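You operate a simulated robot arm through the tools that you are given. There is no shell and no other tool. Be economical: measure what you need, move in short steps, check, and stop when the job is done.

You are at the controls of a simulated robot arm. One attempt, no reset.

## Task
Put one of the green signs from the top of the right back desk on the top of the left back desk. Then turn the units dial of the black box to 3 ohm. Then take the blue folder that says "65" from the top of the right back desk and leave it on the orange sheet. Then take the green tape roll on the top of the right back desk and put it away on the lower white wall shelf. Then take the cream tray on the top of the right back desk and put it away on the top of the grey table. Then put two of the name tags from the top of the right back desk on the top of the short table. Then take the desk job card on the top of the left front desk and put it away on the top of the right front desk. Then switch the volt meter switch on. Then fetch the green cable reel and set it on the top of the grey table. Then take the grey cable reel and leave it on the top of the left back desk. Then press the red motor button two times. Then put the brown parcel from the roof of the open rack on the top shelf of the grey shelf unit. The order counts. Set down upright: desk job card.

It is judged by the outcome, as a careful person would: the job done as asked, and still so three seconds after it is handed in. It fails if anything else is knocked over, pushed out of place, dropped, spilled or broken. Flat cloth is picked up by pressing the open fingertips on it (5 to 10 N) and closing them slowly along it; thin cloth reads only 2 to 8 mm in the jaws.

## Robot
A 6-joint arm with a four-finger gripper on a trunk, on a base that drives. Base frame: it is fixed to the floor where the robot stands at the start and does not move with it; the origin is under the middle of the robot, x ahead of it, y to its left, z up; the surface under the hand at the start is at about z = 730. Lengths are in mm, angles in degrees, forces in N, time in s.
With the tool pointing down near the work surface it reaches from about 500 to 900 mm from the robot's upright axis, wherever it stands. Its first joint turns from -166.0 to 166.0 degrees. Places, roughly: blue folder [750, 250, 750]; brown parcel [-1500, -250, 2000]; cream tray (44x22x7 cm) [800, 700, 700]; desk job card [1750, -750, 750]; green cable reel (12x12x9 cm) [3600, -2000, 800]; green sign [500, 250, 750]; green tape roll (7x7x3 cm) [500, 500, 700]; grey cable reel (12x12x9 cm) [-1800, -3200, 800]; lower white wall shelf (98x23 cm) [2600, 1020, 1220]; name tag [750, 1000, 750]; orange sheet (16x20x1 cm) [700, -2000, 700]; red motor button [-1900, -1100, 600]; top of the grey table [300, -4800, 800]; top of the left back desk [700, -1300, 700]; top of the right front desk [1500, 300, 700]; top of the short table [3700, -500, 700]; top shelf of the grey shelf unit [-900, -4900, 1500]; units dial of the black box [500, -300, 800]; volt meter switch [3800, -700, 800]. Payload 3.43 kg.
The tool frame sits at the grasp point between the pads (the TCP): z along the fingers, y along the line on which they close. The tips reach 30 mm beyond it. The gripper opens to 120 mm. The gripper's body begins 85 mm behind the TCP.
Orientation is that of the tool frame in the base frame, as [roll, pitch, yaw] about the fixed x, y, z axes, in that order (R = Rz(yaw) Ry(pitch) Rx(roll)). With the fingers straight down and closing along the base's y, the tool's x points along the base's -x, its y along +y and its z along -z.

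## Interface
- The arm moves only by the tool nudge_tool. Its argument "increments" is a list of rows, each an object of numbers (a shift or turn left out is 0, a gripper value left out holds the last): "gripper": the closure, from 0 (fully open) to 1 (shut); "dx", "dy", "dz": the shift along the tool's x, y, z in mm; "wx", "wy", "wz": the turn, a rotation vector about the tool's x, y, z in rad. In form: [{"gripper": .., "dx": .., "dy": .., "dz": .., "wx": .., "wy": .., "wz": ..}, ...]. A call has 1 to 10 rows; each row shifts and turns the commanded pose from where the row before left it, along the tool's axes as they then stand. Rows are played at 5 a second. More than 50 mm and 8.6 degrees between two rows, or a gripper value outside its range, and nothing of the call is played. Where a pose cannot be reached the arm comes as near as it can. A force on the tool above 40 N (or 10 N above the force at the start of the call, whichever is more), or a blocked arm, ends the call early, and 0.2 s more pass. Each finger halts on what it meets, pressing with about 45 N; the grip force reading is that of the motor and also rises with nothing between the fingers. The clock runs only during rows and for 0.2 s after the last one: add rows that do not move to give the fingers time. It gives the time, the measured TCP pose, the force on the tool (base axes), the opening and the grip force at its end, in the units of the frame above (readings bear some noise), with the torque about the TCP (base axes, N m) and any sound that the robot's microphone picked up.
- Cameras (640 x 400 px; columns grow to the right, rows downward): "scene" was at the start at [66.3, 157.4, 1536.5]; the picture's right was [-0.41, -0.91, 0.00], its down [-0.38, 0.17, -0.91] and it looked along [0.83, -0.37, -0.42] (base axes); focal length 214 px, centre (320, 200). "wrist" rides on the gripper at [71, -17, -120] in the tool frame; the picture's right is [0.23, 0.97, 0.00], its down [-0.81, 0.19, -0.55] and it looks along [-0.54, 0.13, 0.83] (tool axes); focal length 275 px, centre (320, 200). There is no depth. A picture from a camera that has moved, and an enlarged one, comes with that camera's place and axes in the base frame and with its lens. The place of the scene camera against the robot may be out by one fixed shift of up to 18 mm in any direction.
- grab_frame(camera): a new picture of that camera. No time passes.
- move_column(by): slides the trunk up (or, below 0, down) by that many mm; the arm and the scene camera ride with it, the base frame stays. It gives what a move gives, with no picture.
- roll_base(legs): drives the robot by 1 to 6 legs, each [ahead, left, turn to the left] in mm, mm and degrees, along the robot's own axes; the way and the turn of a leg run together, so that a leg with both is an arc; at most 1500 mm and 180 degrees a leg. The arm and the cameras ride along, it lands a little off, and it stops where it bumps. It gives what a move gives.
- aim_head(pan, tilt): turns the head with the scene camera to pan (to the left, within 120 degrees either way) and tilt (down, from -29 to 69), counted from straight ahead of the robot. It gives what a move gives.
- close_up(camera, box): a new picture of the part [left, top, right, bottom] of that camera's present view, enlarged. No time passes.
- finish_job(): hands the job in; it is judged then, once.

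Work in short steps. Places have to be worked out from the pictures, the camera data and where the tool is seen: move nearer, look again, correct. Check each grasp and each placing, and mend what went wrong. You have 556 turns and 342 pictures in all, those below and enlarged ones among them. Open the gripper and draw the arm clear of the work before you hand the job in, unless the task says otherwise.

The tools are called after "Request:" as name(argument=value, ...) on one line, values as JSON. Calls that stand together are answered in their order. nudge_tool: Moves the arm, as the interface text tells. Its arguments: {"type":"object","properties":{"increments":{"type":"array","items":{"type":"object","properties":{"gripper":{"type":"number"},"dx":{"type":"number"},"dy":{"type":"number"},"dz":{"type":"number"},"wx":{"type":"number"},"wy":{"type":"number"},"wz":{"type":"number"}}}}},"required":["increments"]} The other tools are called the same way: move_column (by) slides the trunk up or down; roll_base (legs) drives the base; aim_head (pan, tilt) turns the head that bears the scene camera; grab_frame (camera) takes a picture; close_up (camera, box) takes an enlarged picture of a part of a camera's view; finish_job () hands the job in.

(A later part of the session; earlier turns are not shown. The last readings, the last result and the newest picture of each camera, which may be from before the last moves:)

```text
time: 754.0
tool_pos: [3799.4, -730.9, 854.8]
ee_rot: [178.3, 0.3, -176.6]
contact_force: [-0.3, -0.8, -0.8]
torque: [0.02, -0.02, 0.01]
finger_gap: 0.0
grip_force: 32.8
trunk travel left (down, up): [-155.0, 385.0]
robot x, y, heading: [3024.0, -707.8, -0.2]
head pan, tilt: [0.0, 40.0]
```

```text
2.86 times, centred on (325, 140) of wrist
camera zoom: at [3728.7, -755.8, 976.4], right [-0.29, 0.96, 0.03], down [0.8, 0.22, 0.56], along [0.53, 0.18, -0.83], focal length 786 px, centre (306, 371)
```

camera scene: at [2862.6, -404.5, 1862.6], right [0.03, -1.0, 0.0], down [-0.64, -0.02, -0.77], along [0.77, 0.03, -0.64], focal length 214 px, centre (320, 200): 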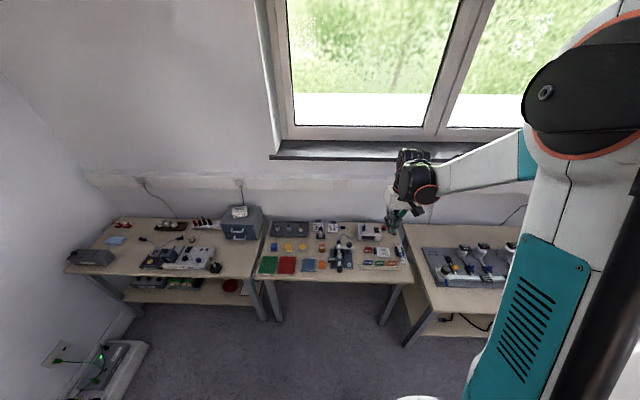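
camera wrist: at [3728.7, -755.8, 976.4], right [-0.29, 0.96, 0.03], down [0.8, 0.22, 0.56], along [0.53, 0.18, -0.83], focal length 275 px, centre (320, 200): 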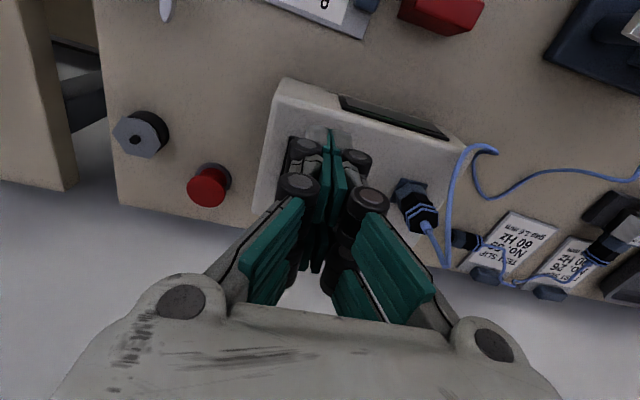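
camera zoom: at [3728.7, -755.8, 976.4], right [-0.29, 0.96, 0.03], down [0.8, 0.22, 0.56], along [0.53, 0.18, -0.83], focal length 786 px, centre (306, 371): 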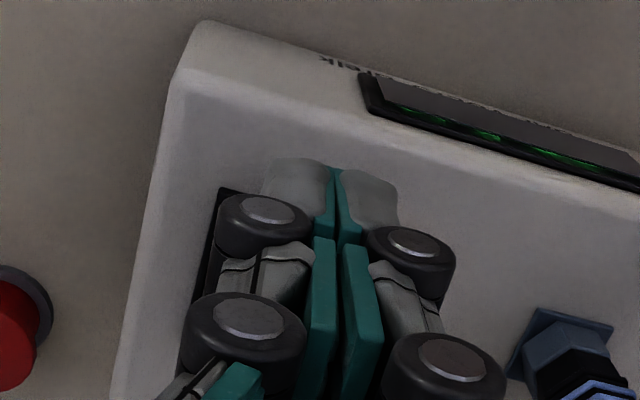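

The switch spans y≈-751…-728; I shift 8 mm right and press down slowly at its near (ON) end.

Request:
nudge_tool(increments=[{"dy": -8}, {"dz": 6}, {"dz": 4}, {"dz": 3}, {}])

Request:
nudge_tool(increments=[{"dz": 2}, {"dz": 2}, {}])

Request:
nudge_tool(increments=[{"dz": 2}, {"dz": 2}, {}])

```text
time: 755.2
tool_pos: [3797.1, -737.3, 843.8]
ee_rot: [178.3, 0.3, -176.6]
contact_force: [0.0, 0.4, -0.1]
torque: [-0.01, -0.02, -0.01]
finger_gap: 0.0
grip_force: 33.3
trunk travel left (down, up): [-155.0, 385.0]
robot x, y, heading: [3026.4, -707.6, 0.1]
head pan, tilt: [0.0, 40.0]
```

```text
time: 756.0
tool_pos: [3798.1, -736.4, 839.2]
ee_rot: [178.3, 0.3, -176.6]
contact_force: [-0.5, -0.2, -0.7]
torque: [0.02, 0.0, 0.03]
finger_gap: 0.1
grip_force: 33.7
trunk travel left (down, up): [-155.0, 385.0]
robot x, y, heading: [3022.3, -710.1, -0.3]
head pan, tilt: [0.0, 40.0]
```

```text
time: 756.8
tool_pos: [3799.0, -736.3, 835.8]
ee_rot: [178.3, 0.3, -176.5]
contact_force: [-0.1, 0.0, 1.3]
torque: [0.0, 0.0, 0.01]
finger_gap: 0.0
grip_force: 33.7
trunk travel left (down, up): [-155.0, 385.0]
robot x, y, heading: [3020.1, -708.5, -0.2]
head pan, tilt: [0.0, 40.0]
```

Request:
nudge_tool(increments=[{"dz": 1.5}, {"dz": 1.5}, {}])

Request:
nudge_tool(increments=[{"dz": 1.5}, {"dz": 1.5}, {}])

```text
time: 757.6
tool_pos: [3797.8, -737.7, 831.9]
ee_rot: [178.3, 0.3, -176.5]
contact_force: [-1.8, 0.0, 2.0]
torque: [-0.02, -0.01, 0.0]
finger_gap: 0.1
grip_force: 33.3
trunk travel left (down, up): [-155.0, 385.0]
robot x, y, heading: [3026.5, -707.3, -0.3]
head pan, tilt: [0.0, 40.0]
```

```text
time: 758.4
tool_pos: [3798.1, -737.4, 831.2]
ee_rot: [178.4, 0.5, -176.5]
contact_force: [11.9, 1.9, 32.6]
torque: [0.03, -1.09, 0.06]
finger_gap: 6.0
grip_force: 33.5
trunk travel left (down, up): [-155.0, 385.0]
robot x, y, heading: [3023.7, -708.3, -0.1]
head pan, tilt: [0.0, 40.0]
```

End stop reached (32 N). I rise and look at the switch and display.

Request:
nudge_tool(increments=[{"dz": -15}, {"dz": -40}, {"dz": -40}, {"dx": 40}, {"dy": 45}, {"dy": 45}, {}])

Request:
close_up(camera="wrist", box=[130, 80, 330, 240])

```text
time: 760.0
tool_pos: [3752.1, -652.7, 926.1]
ee_rot: [178.3, 0.3, -176.6]
contact_force: [0.5, 0.7, 0.6]
torque: [-0.05, -0.02, -0.01]
finger_gap: 0.0
grip_force: 33.6
trunk travel left (down, up): [-155.0, 385.0]
robot x, y, heading: [3024.6, -710.9, -0.3]
head pan, tilt: [0.0, 40.0]
```

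```text
2.50 times, centred on (230, 160) of wrist
camera zoom: at [3681.5, -678.1, 1046.4], right [-0.29, 0.96, 0.03], down [0.8, 0.22, 0.56], along [0.53, 0.18, -0.83], focal length 688 px, centre (545, 300)
```

zoom: 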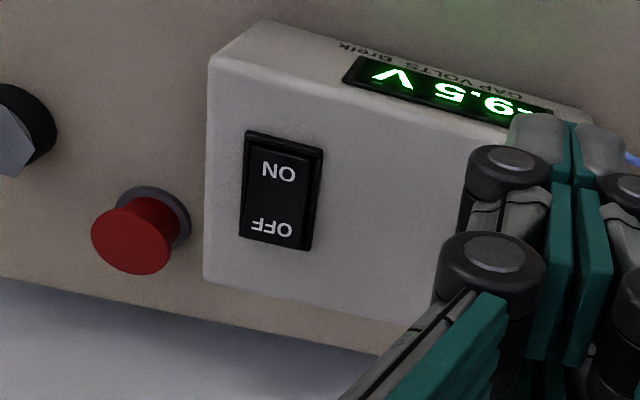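

The display lights up: the meter is on. Next the green cable reel on the bench at ≈(3600, -1970).

Request:
move_column(by=280)

Request:
roll_base(legs=[[-200, 0, 0], [0, -1250, 0]])

Request:
aim_head(pan=0, tilt=45)

Request:
grab_frame(camera="scene")

Request:
grab_frame(camera="wrist")

```text
time: 762.8
tool_pos: [3751.8, -652.7, 1205.7]
ee_rot: [178.4, 0.4, -176.6]
contact_force: [-0.6, 0.4, -0.2]
torque: [0.03, 0.0, 0.01]
finger_gap: 0.1
grip_force: 33.2
trunk travel left (down, up): [-435.0, 105.0]
robot x, y, heading: [3025.6, -707.5, -0.2]
head pan, tilt: [0.0, 40.0]
```

```text
time: 770.4
tool_pos: [3520.1, -1944.0, 1204.7]
ee_rot: [178.2, 0.3, -179.1]
contact_force: [0.4, -0.4, 0.2]
torque: [0.04, -0.02, -0.01]
finger_gap: 0.0
grip_force: 33.3
trunk travel left (down, up): [-435.0, 105.0]
robot x, y, heading: [2792.5, -1967.9, -2.6]
head pan, tilt: [0.0, 40.0]
```

```text
time: 771.0
tool_pos: [3521.9, -1944.4, 1206.0]
ee_rot: [178.2, 0.2, -179.0]
contact_force: [-0.6, -0.3, 0.0]
torque: [0.02, 0.02, -0.02]
finger_gap: 0.1
grip_force: 33.5
trunk travel left (down, up): [-435.0, 105.0]
robot x, y, heading: [2790.2, -1970.7, -2.7]
head pan, tilt: [0.0, 45.0]
```

```text
172 pictures are left
camera scene: at [2864.3, -1776.5, 1865.4], right [-0.05, -1.0, 0.0], down [-0.71, 0.03, -0.71], along [0.71, -0.03, -0.71], focal length 214 px, centre (320, 200)
```

scene: 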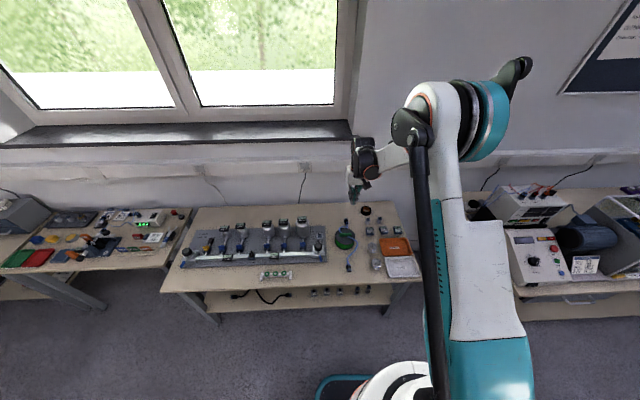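

```text
171 pictures are left
camera wrist: at [3449.6, -1966.1, 1326.3], right [-0.25, 0.97, 0.03], down [0.8, 0.19, 0.56], along [0.54, 0.16, -0.83], focal length 275 px, centre (320, 200)
```

wrist: 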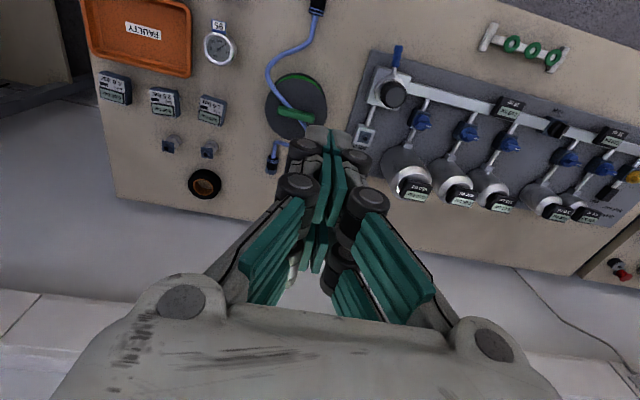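

Request:
close_up(camera="wrist", box=[230, 40, 370, 180])

Request:
close_up(camera="scene", box=[300, 190, 430, 290])

```text
2.86 times, centred on (300, 110) of wrist
camera zoom: at [3449.6, -1966.1, 1326.3], right [-0.25, 0.97, 0.03], down [0.8, 0.19, 0.56], along [0.54, 0.16, -0.83], focal length 786 px, centre (377, 457)
```

zoom: 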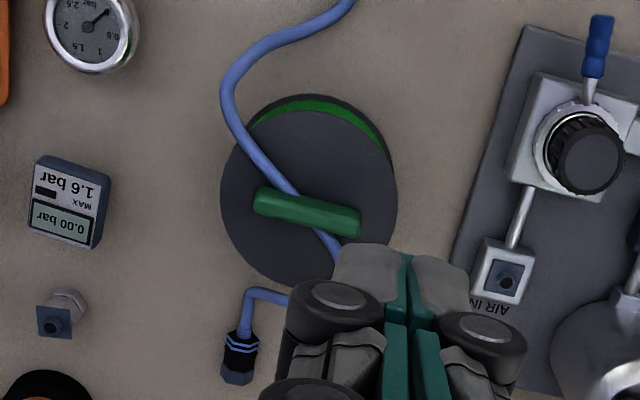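

```text
4.00 times, centred on (365, 240) of scene
camera zoom: at [2864.3, -1776.5, 1865.4], right [-0.05, -1.0, 0.0], down [-0.71, 0.03, -0.71], along [0.71, -0.03, -0.71], focal length 858 px, centre (140, 40)
```

zoom: 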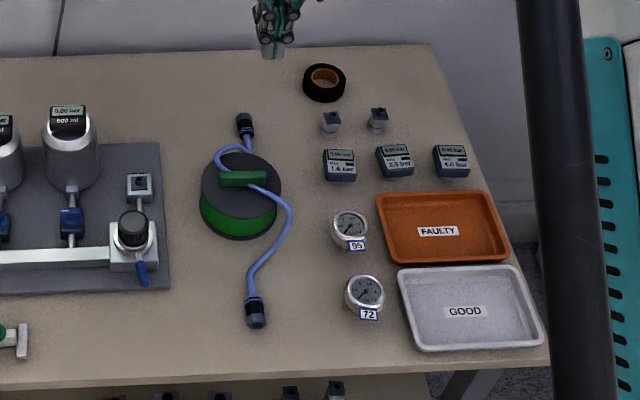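

A blue hose runs across the reel at its handle. I go closer to see whether it passes under the handle.

Request:
move_column(by=-280)

Request:
nudge_tool(increments=[{"wx": 0.03, "dy": -15}, {"dx": -10}, {}])

Request:
close_up(camera="wrist", box=[220, 0, 480, 180])

```text
time: 773.9
tool_pos: [3522.2, -1944.0, 925.8]
ee_rot: [178.3, 0.3, -179.0]
contact_force: [-0.4, -0.2, -0.1]
torque: [-0.02, -0.01, -0.01]
finger_gap: 0.0
grip_force: 33.3
trunk travel left (down, up): [-155.0, 385.0]
robot x, y, heading: [2793.8, -1966.4, -2.7]
head pan, tilt: [0.0, 45.0]
```

```text
time: 774.7
tool_pos: [3532.9, -1961.0, 925.5]
ee_rot: [-179.9, 0.2, -179.0]
contact_force: [-0.2, -0.3, 0.1]
torque: [0.02, 0.03, 0.02]
finger_gap: 0.0
grip_force: 33.6
trunk travel left (down, up): [-155.0, 385.0]
robot x, y, heading: [2794.1, -1973.5, -2.6]
head pan, tilt: [0.0, 45.0]
```

```text
2.22 times, centred on (350, 90) of wrist
camera zoom: at [3461.3, -1977.7, 1046.2], right [-0.25, 0.97, 0.0], down [0.8, 0.21, 0.56], along [0.54, 0.14, -0.83], focal length 612 px, centre (253, 444)
```

zoom: 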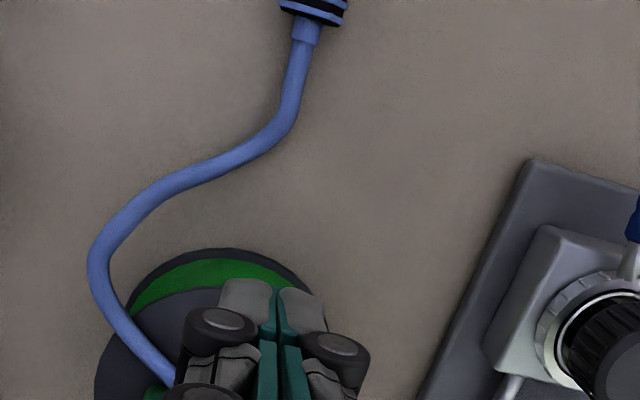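

Request:
nudge_tool(increments=[{"dx": 40, "dy": 30}, {"dx": 40, "dy": 30}, {"dy": 30}, {}])

Request:
close_up(camera="wrist", box=[120, 60, 340, 220])

```text
time: 775.7
tool_pos: [3448.1, -1872.0, 925.1]
ee_rot: [-179.9, 0.2, -179.0]
contact_force: [0.2, 0.7, 0.2]
torque: [-0.03, -0.01, -0.02]
finger_gap: 0.0
grip_force: 33.7
trunk travel left (down, up): [-155.0, 385.0]
robot x, y, heading: [2787.3, -1970.7, -2.9]
head pan, tilt: [0.0, 45.0]
```

```text
2.50 times, centred on (230, 140) of wrist
camera zoom: at [3377.0, -1889.7, 1045.8], right [-0.25, 0.97, 0.0], down [0.8, 0.21, 0.56], along [0.54, 0.14, -0.83], focal length 688 px, centre (545, 350)
```

zoom: 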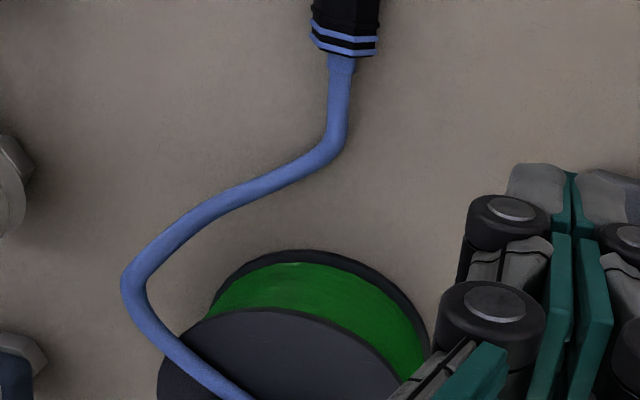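

Request:
close_up(camera="wrist", box=[130, 150, 310, 300])

```text
2.67 times, centred on (220, 225) of wrist
camera zoom: at [3377.0, -1889.7, 1045.8], right [-0.25, 0.97, 0.0], down [0.8, 0.21, 0.56], along [0.54, 0.14, -0.83], focal length 734 px, centre (587, 133)
```

zoom: 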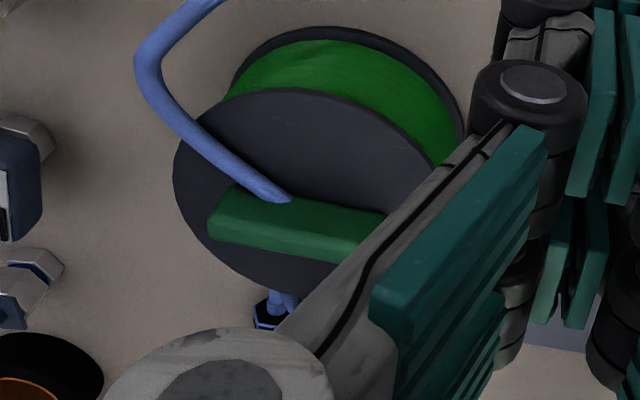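

The hose seems to pass under the handle bar. I'll grip the handle and lift slightly to see how the hose behaves (reversible). Move above the handle and turn the fingers across it.

Request:
nudge_tool(increments=[{"dz": -40, "gripper": 0.58}, {"dx": -39.5, "dy": -21.5}, {"dx": -39.5, "dy": -21.5}, {"dx": -39.5, "dy": -21.5}, {"dx": -39.5, "dy": -21.5}, {"wz": 0.1436}, {"wz": 0.1436}, {"wz": 0.1436}, {"wz": 0.1436}, {"wz": 0.1436}])

Request:
nudge_tool(increments=[{"wz": 0.1436}, {"wz": 0.1436}, {"wz": 0.1436}, {"wz": 0.1436}, {"wz": 0.1436}, {"wz": 0.1436}, {}])

Request:
grab_frame(camera="wrist")

```text
time: 777.9
tool_pos: [3608.8, -1952.4, 966.7]
ee_rot: [179.9, 0.3, 139.7]
contact_force: [0.3, 0.4, 0.0]
torque: [0.0, -0.02, 0.01]
finger_gap: 50.2
grip_force: 0.0
trunk travel left (down, up): [-155.0, 385.0]
robot x, y, heading: [2790.2, -1967.2, -2.4]
head pan, tilt: [0.0, 45.0]
```

```text
time: 779.5
tool_pos: [3608.6, -1954.1, 966.3]
ee_rot: [179.8, 0.1, 90.4]
contact_force: [-0.5, 0.3, 0.1]
torque: [-0.01, 0.04, -0.01]
finger_gap: 50.5
grip_force: 0.1
trunk travel left (down, up): [-155.0, 385.0]
robot x, y, heading: [2792.7, -1968.9, -2.3]
head pan, tilt: [0.0, 45.0]
```

```text
165 pictures are left
camera wrist: at [3591.6, -1883.1, 1087.4], right [0.97, 0.24, 0.01], down [0.19, -0.81, 0.55], along [0.14, -0.54, -0.83], focal length 275 px, centre (320, 200)
```

wrist: 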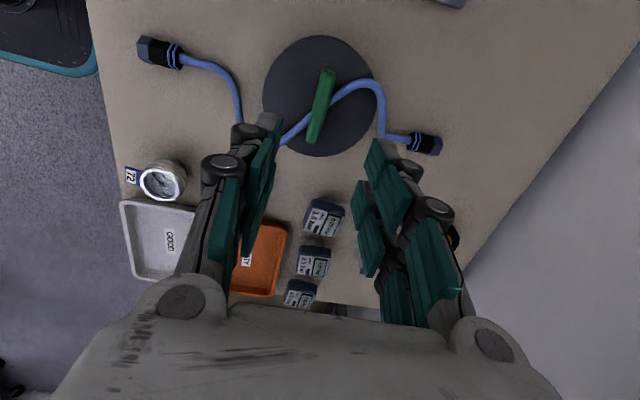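

Request:
close_up(camera="wrist", box=[250, 30, 450, 170])

```text
2.86 times, centred on (350, 100) of wrist
camera zoom: at [3591.6, -1883.1, 1087.4], right [0.97, 0.24, 0.01], down [0.19, -0.81, 0.55], along [0.14, -0.54, -0.83], focal length 786 px, centre (234, 486)
```

zoom: 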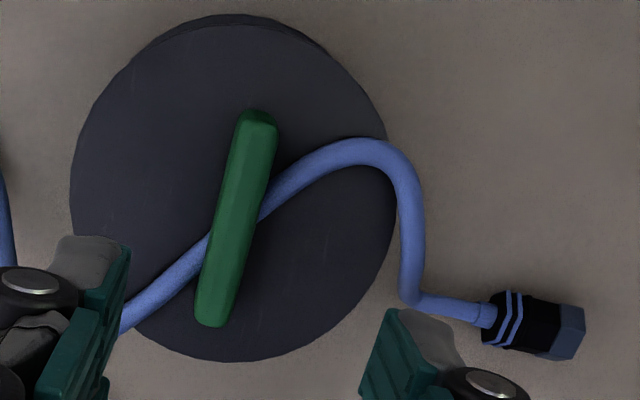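

The hose is threaded under the handle bar (x≈3612, y −1989…−1921), so it must go with the reel. I descend on the bar's middle and grip it.

Request:
nudge_tool(increments=[{"dy": 3.5}, {"dz": 45}, {"dz": 45}, {"dz": 25}, {"dz": 12}, {}])

Request:
grab_frame(camera="wrist")

```text
time: 780.9
tool_pos: [3613.6, -1952.4, 839.2]
ee_rot: [179.6, 0.0, 90.4]
contact_force: [-0.1, 0.1, -0.1]
torque: [0.02, 0.01, 0.01]
finger_gap: 50.2
grip_force: 0.1
trunk travel left (down, up): [-155.0, 385.0]
robot x, y, heading: [2791.3, -1970.8, -2.8]
head pan, tilt: [0.0, 45.0]
```

```text
163 pictures are left
camera wrist: at [3595.3, -1882.2, 959.9], right [0.97, 0.24, 0.01], down [0.2, -0.81, 0.55], along [0.14, -0.54, -0.83], focal length 275 px, centre (320, 200)
```

wrist: 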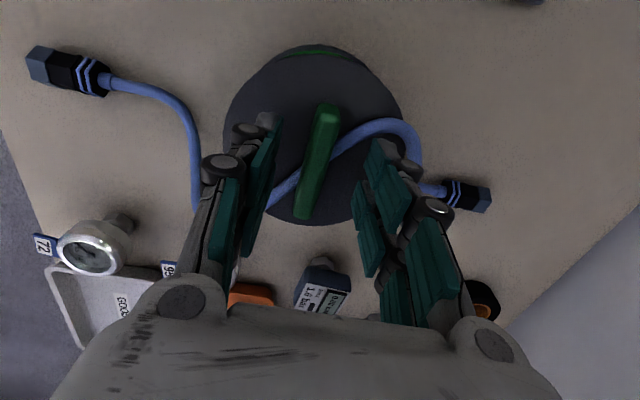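

Request:
nudge_tool(increments=[{"dz": 6}, {"dz": 4}, {"gripper": 0.75}, {"gripper": 0.9}, {"gripper": 1}, {}, {}])

Request:
nudge_tool(increments=[{"dz": -3}, {"dz": -6}, {"dz": -10}, {"dz": -15}, {"dz": -15}, {}])

Request:
grab_frame(camera="wrist")

Request:
close_up(camera="scene", box=[300, 170, 430, 290])

```text
time: 782.5
tool_pos: [3613.0, -1954.5, 828.9]
ee_rot: [179.7, 0.0, 90.4]
contact_force: [-1.2, -0.6, -0.3]
torque: [0.01, 0.08, -0.02]
finger_gap: 13.9
grip_force: 45.0
trunk travel left (down, up): [-155.0, 385.0]
robot x, y, heading: [2791.2, -1965.8, -2.6]
head pan, tilt: [0.0, 45.0]
```

```text
time: 783.9
tool_pos: [3613.0, -1955.6, 879.3]
ee_rot: [179.7, 0.0, 90.4]
contact_force: [-0.8, -0.1, -4.2]
torque: [0.02, -0.01, -0.01]
finger_gap: 13.9
grip_force: 44.8
trunk travel left (down, up): [-155.0, 385.0]
robot x, y, heading: [2792.1, -1971.9, -2.7]
head pan, tilt: [0.0, 45.0]
```

```text
162 pictures are left
camera wrist: at [3595.4, -1883.9, 1000.0], right [0.97, 0.24, 0.01], down [0.2, -0.81, 0.55], along [0.14, -0.54, -0.83], focal length 275 px, centre (320, 200)
```

wrist: 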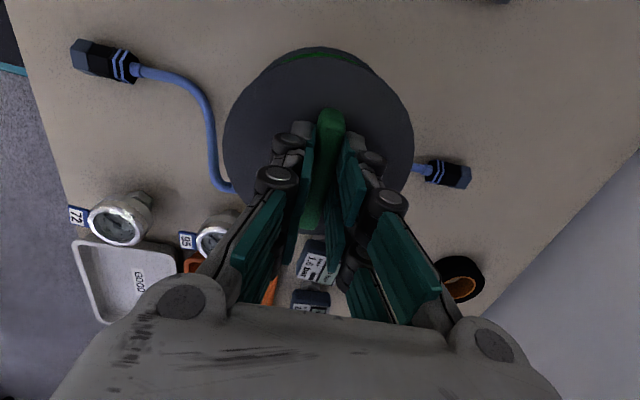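

```text
3.33 times, centred on (365, 230) of scene
camera zoom: at [2864.5, -1776.6, 1585.3], right [-0.05, -1.0, 0.0], down [-0.71, 0.03, -0.71], along [0.71, -0.03, -0.71], focal length 715 px, centre (170, 100)
```

zoom: 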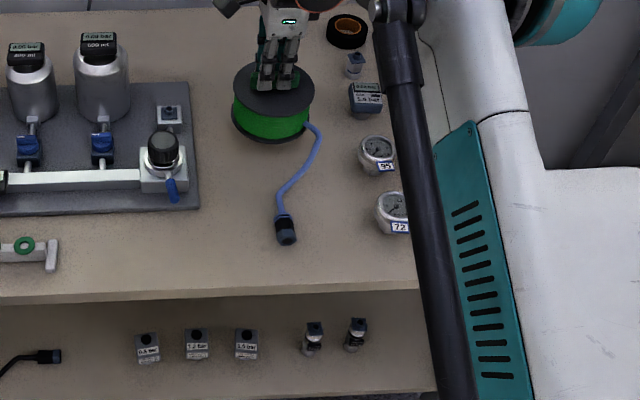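

The reel came up cleanly and the hose stayed in place. I lift it high and drive to the grey table.

Request:
nudge_tool(increments=[{"dz": -35}, {"dz": -40}, {"dz": -40}, {"dz": -40}, {"dy": -40, "dz": -20}, {"dy": -45}, {"dy": -45}, {}])

Request:
move_column(by=280)

Request:
roll_base(legs=[[-80, 0, 2.6], [0, -550, 0], [-1150, 0, 0], [-1050, 0, 0]])

```text
time: 785.7
tool_pos: [3482.4, -1954.8, 1050.2]
ee_rot: [179.6, 0.0, 90.5]
contact_force: [0.4, 0.4, -5.1]
torque: [0.03, 0.01, 0.01]
finger_gap: 13.8
grip_force: 45.0
trunk travel left (down, up): [-155.0, 385.0]
robot x, y, heading: [2790.3, -1966.4, -2.6]
head pan, tilt: [0.0, 45.0]
```

```text
time: 788.5
tool_pos: [3484.1, -1953.5, 1330.2]
ee_rot: [179.7, 0.0, 90.5]
contact_force: [-0.3, -0.7, -5.0]
torque: [0.01, 0.02, -0.02]
finger_gap: 13.6
grip_force: 44.6
trunk travel left (down, up): [-435.0, 105.0]
robot x, y, heading: [2793.2, -1971.7, -2.5]
head pan, tilt: [0.0, 45.0]
```

```text
time: 802.8
tool_pos: [1208.6, -2439.6, 1328.9]
ee_rot: [179.7, -0.1, 88.8]
contact_force: [-0.2, 0.7, -4.5]
torque: [0.06, 0.01, -0.02]
finger_gap: 13.9
grip_force: 45.2
trunk travel left (down, up): [-435.0, 105.0]
robot x, y, heading: [516.2, -2431.8, -4.1]
head pan, tilt: [0.0, 45.0]
```

Request:
roll_base(legs=[[0, -250, 0], [0, 0, -86], [650, 0, 0], [540, 0, 0]])

Request:
aim_head(pan=0, tilt=40)

Request:
grab_frame(camera="scene")

```text
time: 814.3
tool_pos: [490.7, -4566.8, 1329.7]
ee_rot: [179.7, 0.0, 1.7]
contact_force: [0.6, -0.4, -5.2]
torque: [0.04, -0.01, -0.01]
finger_gap: 14.1
grip_force: 45.4
trunk travel left (down, up): [-435.0, 105.0]
robot x, y, heading: [459.6, -3873.0, -91.5]
head pan, tilt: [0.0, 45.0]
```

```text
time: 815.0
tool_pos: [489.6, -4565.2, 1329.8]
ee_rot: [179.7, 0.2, 1.6]
contact_force: [0.2, 0.1, -4.9]
torque: [0.02, -0.02, -0.02]
finger_gap: 13.9
grip_force: 44.9
trunk travel left (down, up): [-435.0, 105.0]
robot x, y, heading: [463.0, -3873.7, -91.3]
head pan, tilt: [0.0, 40.0]
```

```text
160 pictures are left
camera scene: at [662.9, -3949.7, 1872.6], right [-1.0, 0.03, 0.0], down [0.02, 0.64, -0.77], along [-0.02, -0.77, -0.64], focal length 214 px, centre (320, 200)
```

scene: 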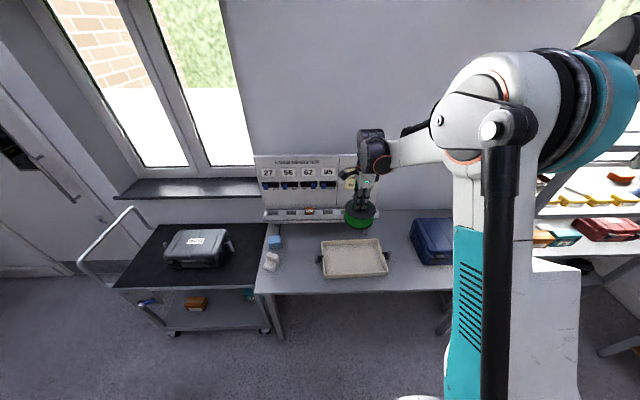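

The free spot for the reel is left of the tray, ≈(785, -4620). I shift the base left 220 and move the reel above it.

Request:
roll_base(legs=[[0, 220, 1.3]])

Request:
move_column(by=-150)

Request:
grab_frame(camera="wrist")

Request:
grab_frame(camera="scene")

```text
time: 816.6
tool_pos: [727.9, -4568.2, 1329.4]
ee_rot: [179.6, 0.1, 3.1]
contact_force: [1.2, 1.1, -5.8]
torque: [-0.01, 0.01, 0.03]
finger_gap: 13.8
grip_force: 45.2
trunk travel left (down, up): [-435.0, 105.0]
robot x, y, heading: [681.9, -3876.6, -89.9]
head pan, tilt: [0.0, 40.0]
```

```text
time: 818.4
tool_pos: [727.8, -4567.1, 1180.1]
ee_rot: [179.7, -0.1, 3.1]
contact_force: [0.0, -0.9, -5.1]
torque: [0.01, -0.03, 0.0]
finger_gap: 14.0
grip_force: 45.1
trunk travel left (down, up): [-285.0, 255.0]
robot x, y, heading: [680.2, -3874.9, -90.1]
head pan, tilt: [0.0, 40.0]
```

```text
159 pictures are left
camera wrist: at [798.1, -4546.3, 1301.3], right [0.28, -0.96, 0.01], down [-0.8, -0.23, 0.55], along [-0.53, -0.16, -0.83], focal length 275 px, centre (320, 200)
```

wrist: 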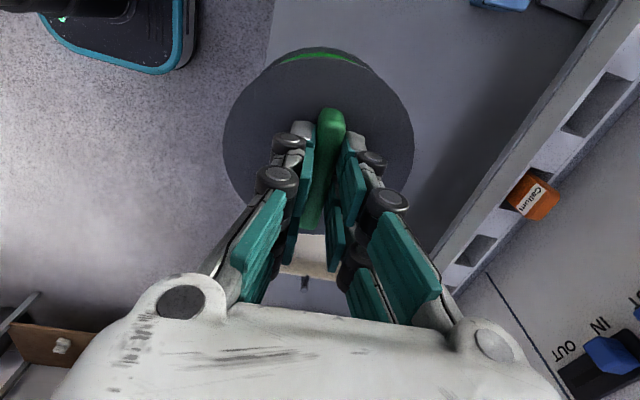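

```text
158 pictures are left
camera scene: at [884.9, -3948.0, 1722.7], right [-1.0, 0.0, 0.0], down [0.0, 0.64, -0.77], along [0.0, -0.77, -0.64], focal length 214 px, centre (320, 200)
```

scene: 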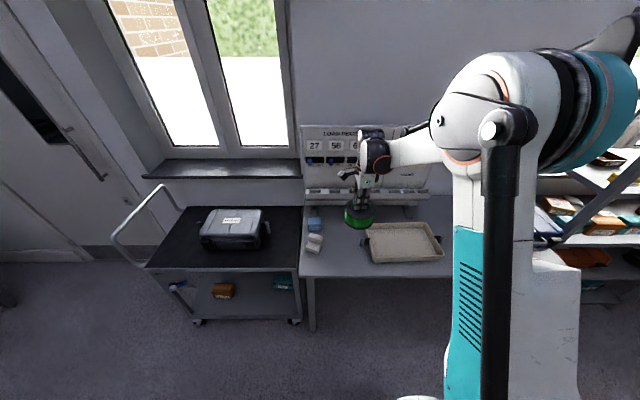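

Request:
nudge_tool(increments=[{"dx": 20, "dy": 27}, {"dx": 20, "dy": 27}, {}])

Request:
move_column(by=-200)

Request:
nudge_tool(increments=[{"dz": 35}, {"dz": 20}, {}])

Request:
close_up(camera="scene", box=[270, 120, 480, 300])

```text
time: 819.2
tool_pos: [769.2, -4620.8, 1182.6]
ee_rot: [179.8, 0.0, 3.0]
contact_force: [-0.1, -0.1, -5.2]
torque: [-0.02, 0.01, 0.03]
finger_gap: 13.9
grip_force: 45.1
trunk travel left (down, up): [-285.0, 255.0]
robot x, y, heading: [685.9, -3875.2, -90.2]
head pan, tilt: [0.0, 40.0]
```

```text
time: 821.4
tool_pos: [769.9, -4620.2, 982.5]
ee_rot: [179.8, 0.0, 3.1]
contact_force: [-0.4, 0.7, -4.4]
torque: [0.02, 0.0, 0.02]
finger_gap: 14.0
grip_force: 44.9
trunk travel left (down, up): [-85.0, 455.0]
robot x, y, heading: [683.0, -3876.8, -90.2]
head pan, tilt: [0.0, 40.0]
```

```text
time: 822.2
tool_pos: [769.5, -4622.2, 927.5]
ee_rot: [179.7, 0.0, 3.0]
contact_force: [-0.4, -0.6, -4.7]
torque: [-0.01, -0.03, -0.02]
finger_gap: 13.7
grip_force: 45.1
trunk travel left (down, up): [-85.0, 455.0]
robot x, y, heading: [681.1, -3876.1, -90.1]
head pan, tilt: [0.0, 40.0]
```

```text
2.22 times, centred on (375, 210) of scene
camera zoom: at [884.9, -3948.2, 1522.6], right [-1.0, 0.0, 0.0], down [0.0, 0.64, -0.77], along [0.0, -0.77, -0.64], focal length 477 px, centre (198, 178)
```

zoom: 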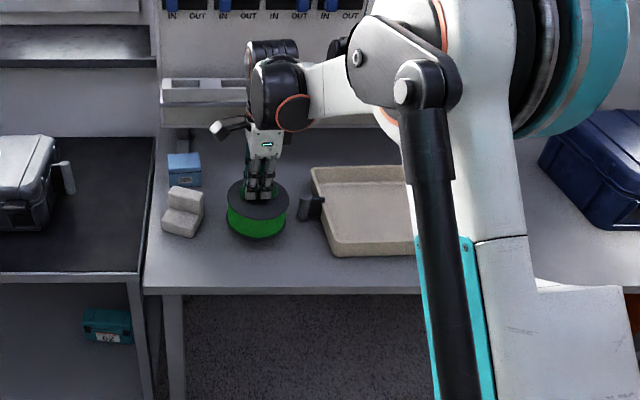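

Request:
nudge_tool(increments=[{"dx": 10, "dz": 8}, {"dz": 8}, {"dz": 4}, {}])

Request:
nudge_tool(increments=[{"dz": 2.5}, {"dz": 2.5}, {}])

Request:
nudge_tool(increments=[{"dz": 2}, {"dz": 2}, {}])

```text
time: 823.2
tool_pos: [779.3, -4621.1, 908.0]
ee_rot: [179.7, 0.0, 3.0]
contact_force: [-0.2, 0.3, -5.0]
torque: [0.01, -0.04, 0.01]
finger_gap: 13.9
grip_force: 45.0
trunk travel left (down, up): [-85.0, 455.0]
robot x, y, heading: [683.8, -3876.1, -90.0]
head pan, tilt: [0.0, 40.0]
```

```text
time: 824.0
tool_pos: [779.3, -4621.8, 900.4]
ee_rot: [179.6, -0.1, 3.0]
contact_force: [0.2, -0.7, -4.9]
torque: [-0.02, 0.0, -0.01]
finger_gap: 13.8
grip_force: 45.3
trunk travel left (down, up): [-85.0, 455.0]
robot x, y, heading: [686.3, -3877.7, -90.0]
head pan, tilt: [0.0, 40.0]
```

```text
time: 824.8
tool_pos: [779.6, -4621.7, 898.4]
ee_rot: [179.4, 0.1, 3.0]
contact_force: [-0.7, -3.6, 7.0]
torque: [-0.12, 0.48, 0.11]
finger_gap: 14.0
grip_force: 45.1
trunk travel left (down, up): [-85.0, 455.0]
robot x, y, heading: [687.4, -3879.4, -90.2]
head pan, tilt: [0.0, 40.0]
```

Contact. I release gently and rise.

Request:
nudge_tool(increments=[{"gripper": 0.87}, {"gripper": 0.82}, {"gripper": 0.7}, {}, {"dz": -15}, {"dz": -40}, {"dz": -45}, {"dz": -45}, {"dz": -45}])

Request:
close_up(camera="scene", box=[270, 120, 480, 300])

```text
time: 826.8
tool_pos: [780.6, -4618.2, 1086.4]
ee_rot: [179.7, 0.1, 2.9]
contact_force: [0.1, -0.3, -0.3]
torque: [0.01, 0.02, 0.01]
finger_gap: 36.0
grip_force: 0.1
trunk travel left (down, up): [-85.0, 455.0]
robot x, y, heading: [684.6, -3873.5, -89.9]
head pan, tilt: [0.0, 40.0]
```

```text
2.22 times, centred on (375, 210) of scene
camera zoom: at [884.9, -3947.5, 1522.6], right [-1.0, 0.0, 0.0], down [0.0, 0.64, -0.77], along [0.0, -0.77, -0.64], focal length 477 px, centre (198, 178)
```

zoom: 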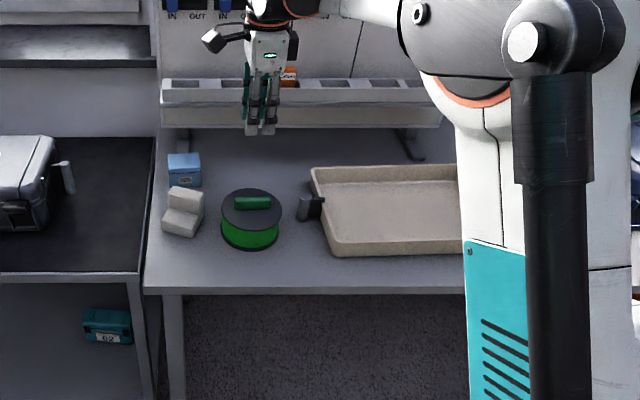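

The green reel is on the grey table. Next the grey reel on the brown bench at ≈(-1800, -3200).

Request:
move_column(by=250)

Request:
roll_base(legs=[[-650, 0, 0], [0, 0, -90], [850, 0, 0], [700, 0, 0]])

Request:
aim_head(pan=-5, tilt=40)

Request:
grab_frame(camera="scene")

Request:
grab_frame(camera="wrist")

```text
time: 829.3
tool_pos: [781.6, -4619.6, 1335.4]
ee_rot: [179.7, 0.0, 3.0]
contact_force: [0.4, 0.2, -0.1]
torque: [0.01, -0.02, 0.02]
finger_gap: 35.8
grip_force: 0.1
trunk travel left (down, up): [-335.0, 205.0]
robot x, y, heading: [681.1, -3875.7, -89.8]
head pan, tilt: [0.0, 40.0]
```

```text
time: 844.4
tool_pos: [-1596.1, -3226.1, 1335.1]
ee_rot: [179.7, 0.0, -89.3]
contact_force: [0.6, -0.9, -0.8]
torque: [0.01, -0.07, 0.0]
finger_gap: 36.2
grip_force: 0.0
trunk travel left (down, up): [-335.0, 205.0]
robot x, y, heading: [-850.4, -3155.6, 177.5]
head pan, tilt: [0.0, 40.0]
```

```text
time: 845.0
tool_pos: [-1594.5, -3224.9, 1335.0]
ee_rot: [179.6, 0.1, -89.3]
contact_force: [0.0, -0.1, -0.4]
torque: [0.0, 0.01, 0.01]
finger_gap: 36.2
grip_force: 0.0
trunk travel left (down, up): [-335.0, 205.0]
robot x, y, heading: [-849.0, -3155.5, 177.8]
head pan, tilt: [-5.0, 40.0]
```

```text
155 pictures are left
camera scene: at [-920.6, -3352.7, 1772.6], right [0.13, 0.99, 0.0], down [0.64, -0.08, -0.77], along [-0.76, 0.1, -0.64], focal length 214 px, centre (320, 200)
```

scene: 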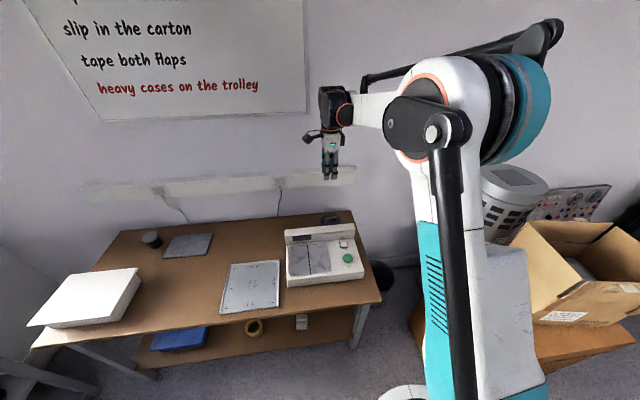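

```text
154 pictures are left
camera wrist: at [-1576.7, -3296.6, 1456.8], right [-0.97, -0.24, 0.01], down [-0.2, 0.81, 0.55], along [-0.14, 0.54, -0.83], focal length 275 px, centre (320, 200)
```

wrist: 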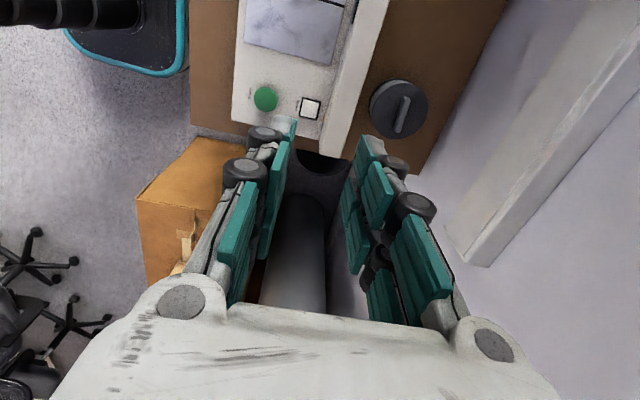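

The grey reel is at ≈(-1805, -3160), behind the printer. I move the base 170 ahead and lower the arm above it.

Request:
roll_base(legs=[[170, 0, 2]])

Request:
move_column(by=-200)

Request:
nudge_tool(increments=[{"dx": -25, "dy": -20}, {"dx": -25, "dy": -15}, {"gripper": 0.58}])

Request:
grab_frame(camera="wrist")

```text
time: 846.5
tool_pos: [-1765.0, -3246.0, 1334.9]
ee_rot: [179.7, -0.1, -87.5]
contact_force: [-1.1, -0.1, -0.7]
torque: [0.01, -0.04, 0.04]
finger_gap: 36.2
grip_force: 0.0
trunk travel left (down, up): [-335.0, 205.0]
robot x, y, heading: [-1018.9, -3153.0, 179.7]
head pan, tilt: [-5.0, 40.0]
```

```text
time: 848.6
tool_pos: [-1763.7, -3245.8, 1134.8]
ee_rot: [179.6, -0.1, -87.4]
contact_force: [0.5, 1.1, -0.1]
torque: [-0.01, -0.03, -0.02]
finger_gap: 35.7
grip_force: 0.0
trunk travel left (down, up): [-135.0, 405.0]
robot x, y, heading: [-1022.7, -3152.1, 179.5]
head pan, tilt: [-5.0, 40.0]
```

```text
time: 849.5
tool_pos: [-1730.5, -3195.8, 1133.7]
ee_rot: [179.6, 0.0, -87.3]
contact_force: [0.5, 0.5, -0.4]
torque: [0.02, -0.01, 0.01]
finger_gap: 50.5
grip_force: 0.0
trunk travel left (down, up): [-135.0, 405.0]
robot x, y, heading: [-1017.7, -3155.3, 179.5]
head pan, tilt: [-5.0, 40.0]
```

```text
153 pictures are left
camera wrist: at [-1710.3, -3265.2, 1255.4], right [-0.96, -0.27, 0.01], down [-0.22, 0.8, 0.55], along [-0.16, 0.53, -0.83], focal length 275 px, centre (320, 200)
```

wrist: 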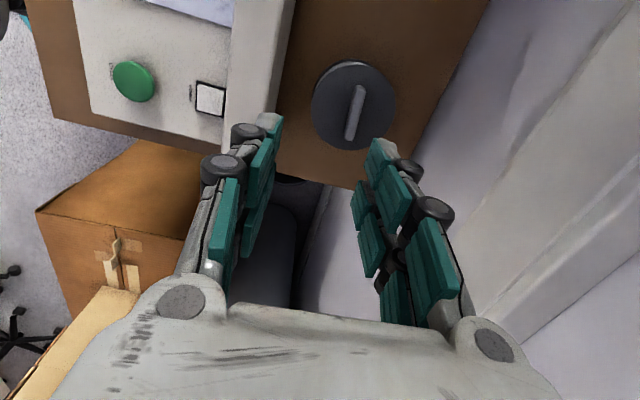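

Reel handle centre ≈(-1803, -3158), turned 10°. I align over it and descend.

Request:
nudge_tool(increments=[{"dx": -20, "dy": 35}, {"dx": -20, "dy": 35}, {"wz": -0.145}, {"dz": 45}, {"dz": 45}, {"dz": 45}, {"dz": 45}, {"dz": 40}, {}])

Request:
grab_frame(camera="wrist")

```text
time: 851.5
tool_pos: [-1802.1, -3157.7, 917.1]
ee_rot: [179.7, 0.1, -79.1]
contact_force: [0.1, 0.2, 0.4]
torque: [0.02, 0.0, 0.0]
finger_gap: 50.4
grip_force: 0.0
trunk travel left (down, up): [-135.0, 405.0]
robot x, y, heading: [-1022.6, -3154.8, 179.6]
head pan, tilt: [-5.0, 40.0]
```

```text
152 pictures are left
camera wrist: at [-1771.6, -3225.9, 1038.1], right [-0.91, -0.41, 0.01], down [-0.34, 0.76, 0.56], along [-0.23, 0.5, -0.83], focal length 275 px, centre (320, 200)
```

wrist: 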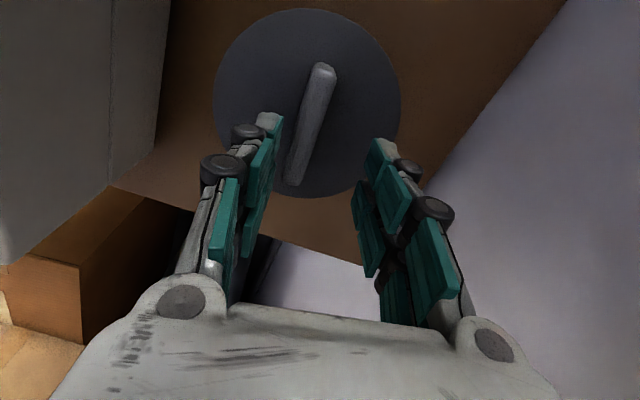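

I descend part-way and re-check the alignment (handle height uncertain).

Request:
nudge_tool(increments=[{"dz": 15}, {"dz": 10}, {}])

Request:
grab_frame(camera="wrist")

```text
time: 852.2
tool_pos: [-1803.6, -3158.2, 892.0]
ee_rot: [179.7, 0.1, -79.1]
contact_force: [0.1, -0.1, 0.7]
torque: [-0.01, -0.01, 0.0]
finger_gap: 50.3
grip_force: 0.1
trunk travel left (down, up): [-135.0, 405.0]
robot x, y, heading: [-1021.5, -3150.7, 179.4]
head pan, tilt: [-5.0, 40.0]
```

```text
151 pictures are left
camera wrist: at [-1773.2, -3225.8, 1012.6], right [-0.91, -0.41, 0.01], down [-0.34, 0.76, 0.56], along [-0.23, 0.5, -0.83], focal length 275 px, centre (320, 200)
```

wrist: 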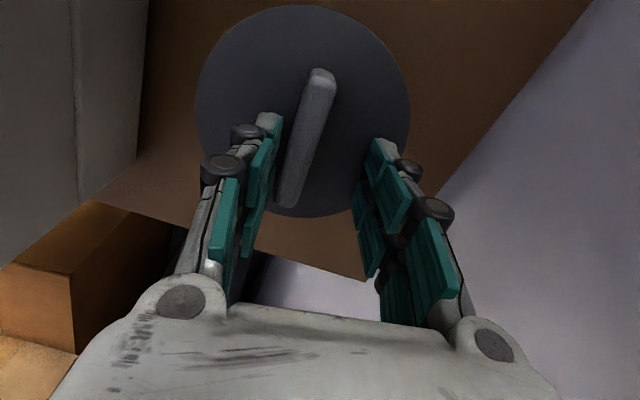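

The reel is higher than assumed: handle top ≈880, centre ≈(-1786, -3180). I raise, shift, and look again.

Request:
nudge_tool(increments=[{"dz": -30}, {"dx": 25, "dy": -13}, {}])

Request:
grab_frame(camera="wrist")

```text
time: 853.0
tool_pos: [-1790.0, -3182.9, 922.3]
ee_rot: [179.7, 0.1, -79.1]
contact_force: [-0.2, -0.9, -0.4]
torque: [0.09, 0.04, 0.0]
finger_gap: 50.5
grip_force: 0.0
trunk travel left (down, up): [-135.0, 405.0]
robot x, y, heading: [-1021.3, -3156.6, 179.5]
head pan, tilt: [-5.0, 40.0]
```

```text
150 pictures are left
camera wrist: at [-1758.6, -3250.2, 1042.6], right [-0.91, -0.41, 0.01], down [-0.34, 0.76, 0.56], along [-0.23, 0.51, -0.83], focal length 275 px, centre (320, 200)
```

wrist: 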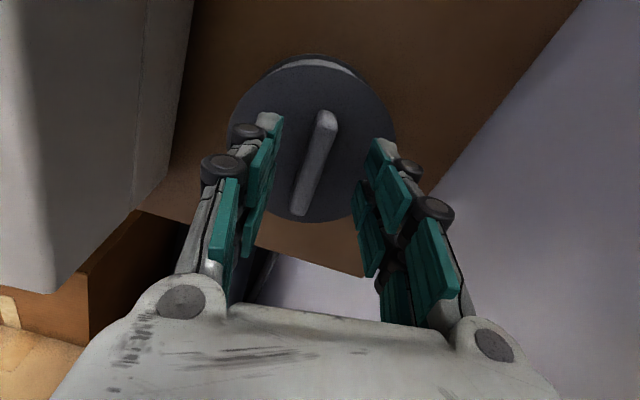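

Aligned. Descend 20 mm and grip.

Request:
nudge_tool(increments=[{"dy": -3, "dz": 10}, {"dz": 8}, {}])

Request:
grab_frame(camera="wrist")

```text
time: 853.9
tool_pos: [-1784.9, -3179.9, 903.5]
ee_rot: [179.7, 0.1, -79.1]
contact_force: [-0.8, 0.2, -0.3]
torque: [0.0, -0.04, 0.01]
finger_gap: 50.2
grip_force: 0.1
trunk travel left (down, up): [-135.0, 405.0]
robot x, y, heading: [-1022.2, -3153.6, 179.6]
head pan, tilt: [-5.0, 40.0]
```

```text
149 pictures are left
camera wrist: at [-1753.6, -3247.6, 1024.0], right [-0.91, -0.41, 0.01], down [-0.34, 0.76, 0.56], along [-0.23, 0.5, -0.83], focal length 275 px, centre (320, 200)
```

wrist: 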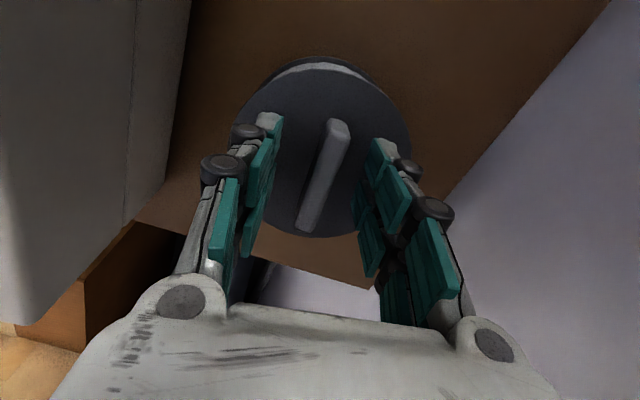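

Request:
nudge_tool(increments=[{"gripper": 0.75}, {"gripper": 0.9}, {"gripper": 1}, {}, {}])

Request:
grab_frame(camera="wrist")

```text
time: 855.0
tool_pos: [-1785.0, -3180.2, 902.4]
ee_rot: [179.8, 0.1, -79.0]
contact_force: [0.1, -0.1, -0.1]
torque: [0.11, 0.05, 0.06]
finger_gap: 13.9
grip_force: 45.0
trunk travel left (down, up): [-135.0, 405.0]
robot x, y, heading: [-1020.6, -3152.4, 179.5]
head pan, tilt: [-5.0, 40.0]
```

```text
148 pictures are left
camera wrist: at [-1753.7, -3247.6, 1024.0], right [-0.91, -0.41, 0.01], down [-0.34, 0.76, 0.56], along [-0.23, 0.5, -0.83], focal length 275 px, centre (320, 200)
```

wrist: 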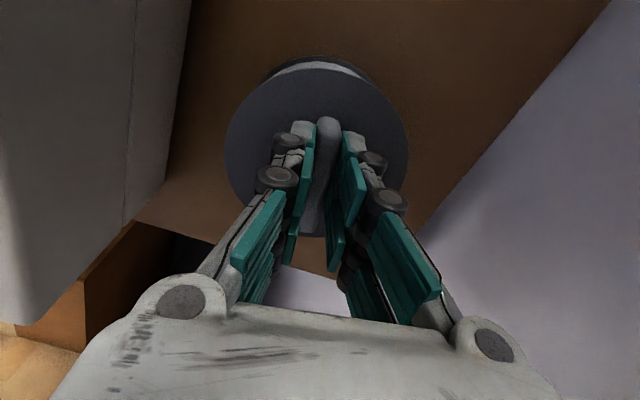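

Gripped (13.9 mm). I lift slowly and then raise high.

Request:
nudge_tool(increments=[{"dz": -4}, {"dz": -8}, {"dz": -15}, {"dz": -30}, {"dz": -40}, {"dz": -40}, {"dz": -40}, {}])

Request:
move_column(by=300)

Request:
grab_frame(camera="wrist")

```text
time: 856.9
tool_pos: [-1783.2, -3178.2, 1081.3]
ee_rot: [179.7, 0.0, -79.1]
contact_force: [-0.2, 0.2, -4.1]
torque: [-0.03, 0.01, -0.03]
finger_gap: 13.8
grip_force: 45.2
trunk travel left (down, up): [-135.0, 405.0]
robot x, y, heading: [-1018.1, -3155.3, 179.5]
head pan, tilt: [-5.0, 40.0]
```

```text
time: 859.9
tool_pos: [-1782.9, -3178.3, 1378.7]
ee_rot: [179.7, 0.1, -79.0]
contact_force: [0.4, 0.2, -5.2]
torque: [-0.06, -0.03, 0.03]
finger_gap: 13.8
grip_force: 44.8
trunk travel left (down, up): [-435.0, 105.0]
robot x, y, heading: [-1019.1, -3152.2, 179.6]
head pan, tilt: [-5.0, 40.0]
```

```text
147 pictures are left
camera wrist: at [-1752.7, -3245.9, 1500.5], right [-0.91, -0.41, 0.01], down [-0.34, 0.76, 0.56], along [-0.23, 0.5, -0.83], focal length 275 px, centre (320, 200)
```

wrist: 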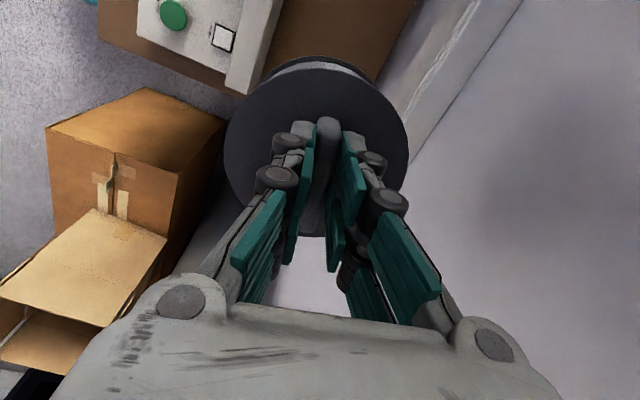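

Held. I drive to the left back desk via the corridor: back off, turn around, slide left, then forward.

Request:
roll_base(legs=[[-360, 0, 0], [0, 0, -180], [0, 1000, 0], [0, 1000, 0]])

Request:
roll_base(legs=[[0, 950, 0]])

```text
time: 879.5
tool_pos: [142.2, -1067.4, 1379.7]
ee_rot: [179.7, 0.1, 100.7]
contact_force: [0.2, -0.6, -5.6]
torque: [0.03, 0.0, 0.0]
finger_gap: 13.8
grip_force: 45.2
trunk travel left (down, up): [-435.0, 105.0]
robot x, y, heading: [-620.1, -1089.4, -0.6]
head pan, tilt: [-5.0, 40.0]
```

```text
time: 881.7
tool_pos: [147.1, -795.2, 1379.5]
ee_rot: [179.6, 0.4, 100.8]
contact_force: [0.4, 2.5, -5.2]
torque: [-0.11, 0.02, -0.02]
finger_gap: 13.6
grip_force: 44.8
trunk travel left (down, up): [-435.0, 105.0]
robot x, y, heading: [-618.1, -823.8, -0.5]
head pan, tilt: [-5.0, 40.0]
stopped in leg 1: the robot was blocked; the commanded pose is now the measured one
```

Blocked by the chair's foot. I step back and take a wider path.

Request:
roll_base(legs=[[0, -80, 0], [-130, 0, 0], [0, 720, 0.5]])

Request:
aim_head(pan=-25, tilt=45)

Request:
grab_frame(camera="scene")

```text
time: 887.1
tool_pos: [17.1, -159.0, 1378.7]
ee_rot: [179.7, 0.3, 101.5]
contact_force: [0.0, -0.5, -4.5]
torque: [0.03, 0.0, 0.03]
finger_gap: 13.7
grip_force: 45.6
trunk travel left (down, up): [-435.0, 105.0]
robot x, y, heading: [-744.6, -193.2, 0.1]
head pan, tilt: [-5.0, 40.0]
```

```text
time: 888.0
tool_pos: [16.1, -159.9, 1379.8]
ee_rot: [179.6, 0.2, 101.4]
contact_force: [-0.2, -0.2, -4.5]
torque: [0.03, 0.02, 0.02]
finger_gap: 13.8
grip_force: 44.8
trunk travel left (down, up): [-435.0, 105.0]
robot x, y, heading: [-750.7, -192.6, 0.0]
head pan, tilt: [-25.0, 45.0]
```

```text
146 pictures are left
camera scene: at [-690.4, -32.3, 1865.3], right [-0.42, -0.91, 0.0], down [-0.64, 0.3, -0.71], along [0.64, -0.3, -0.71], focal length 214 px, centre (320, 200)
```

scene: 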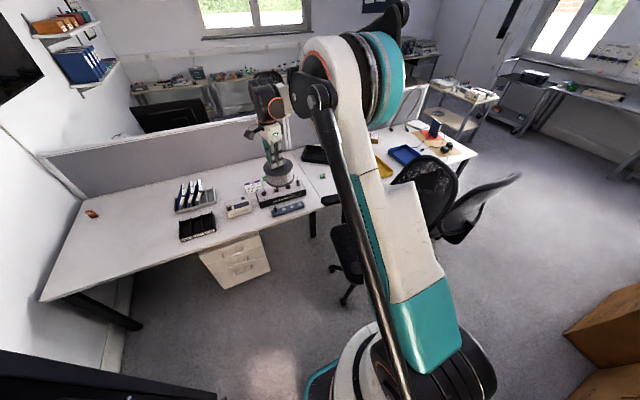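

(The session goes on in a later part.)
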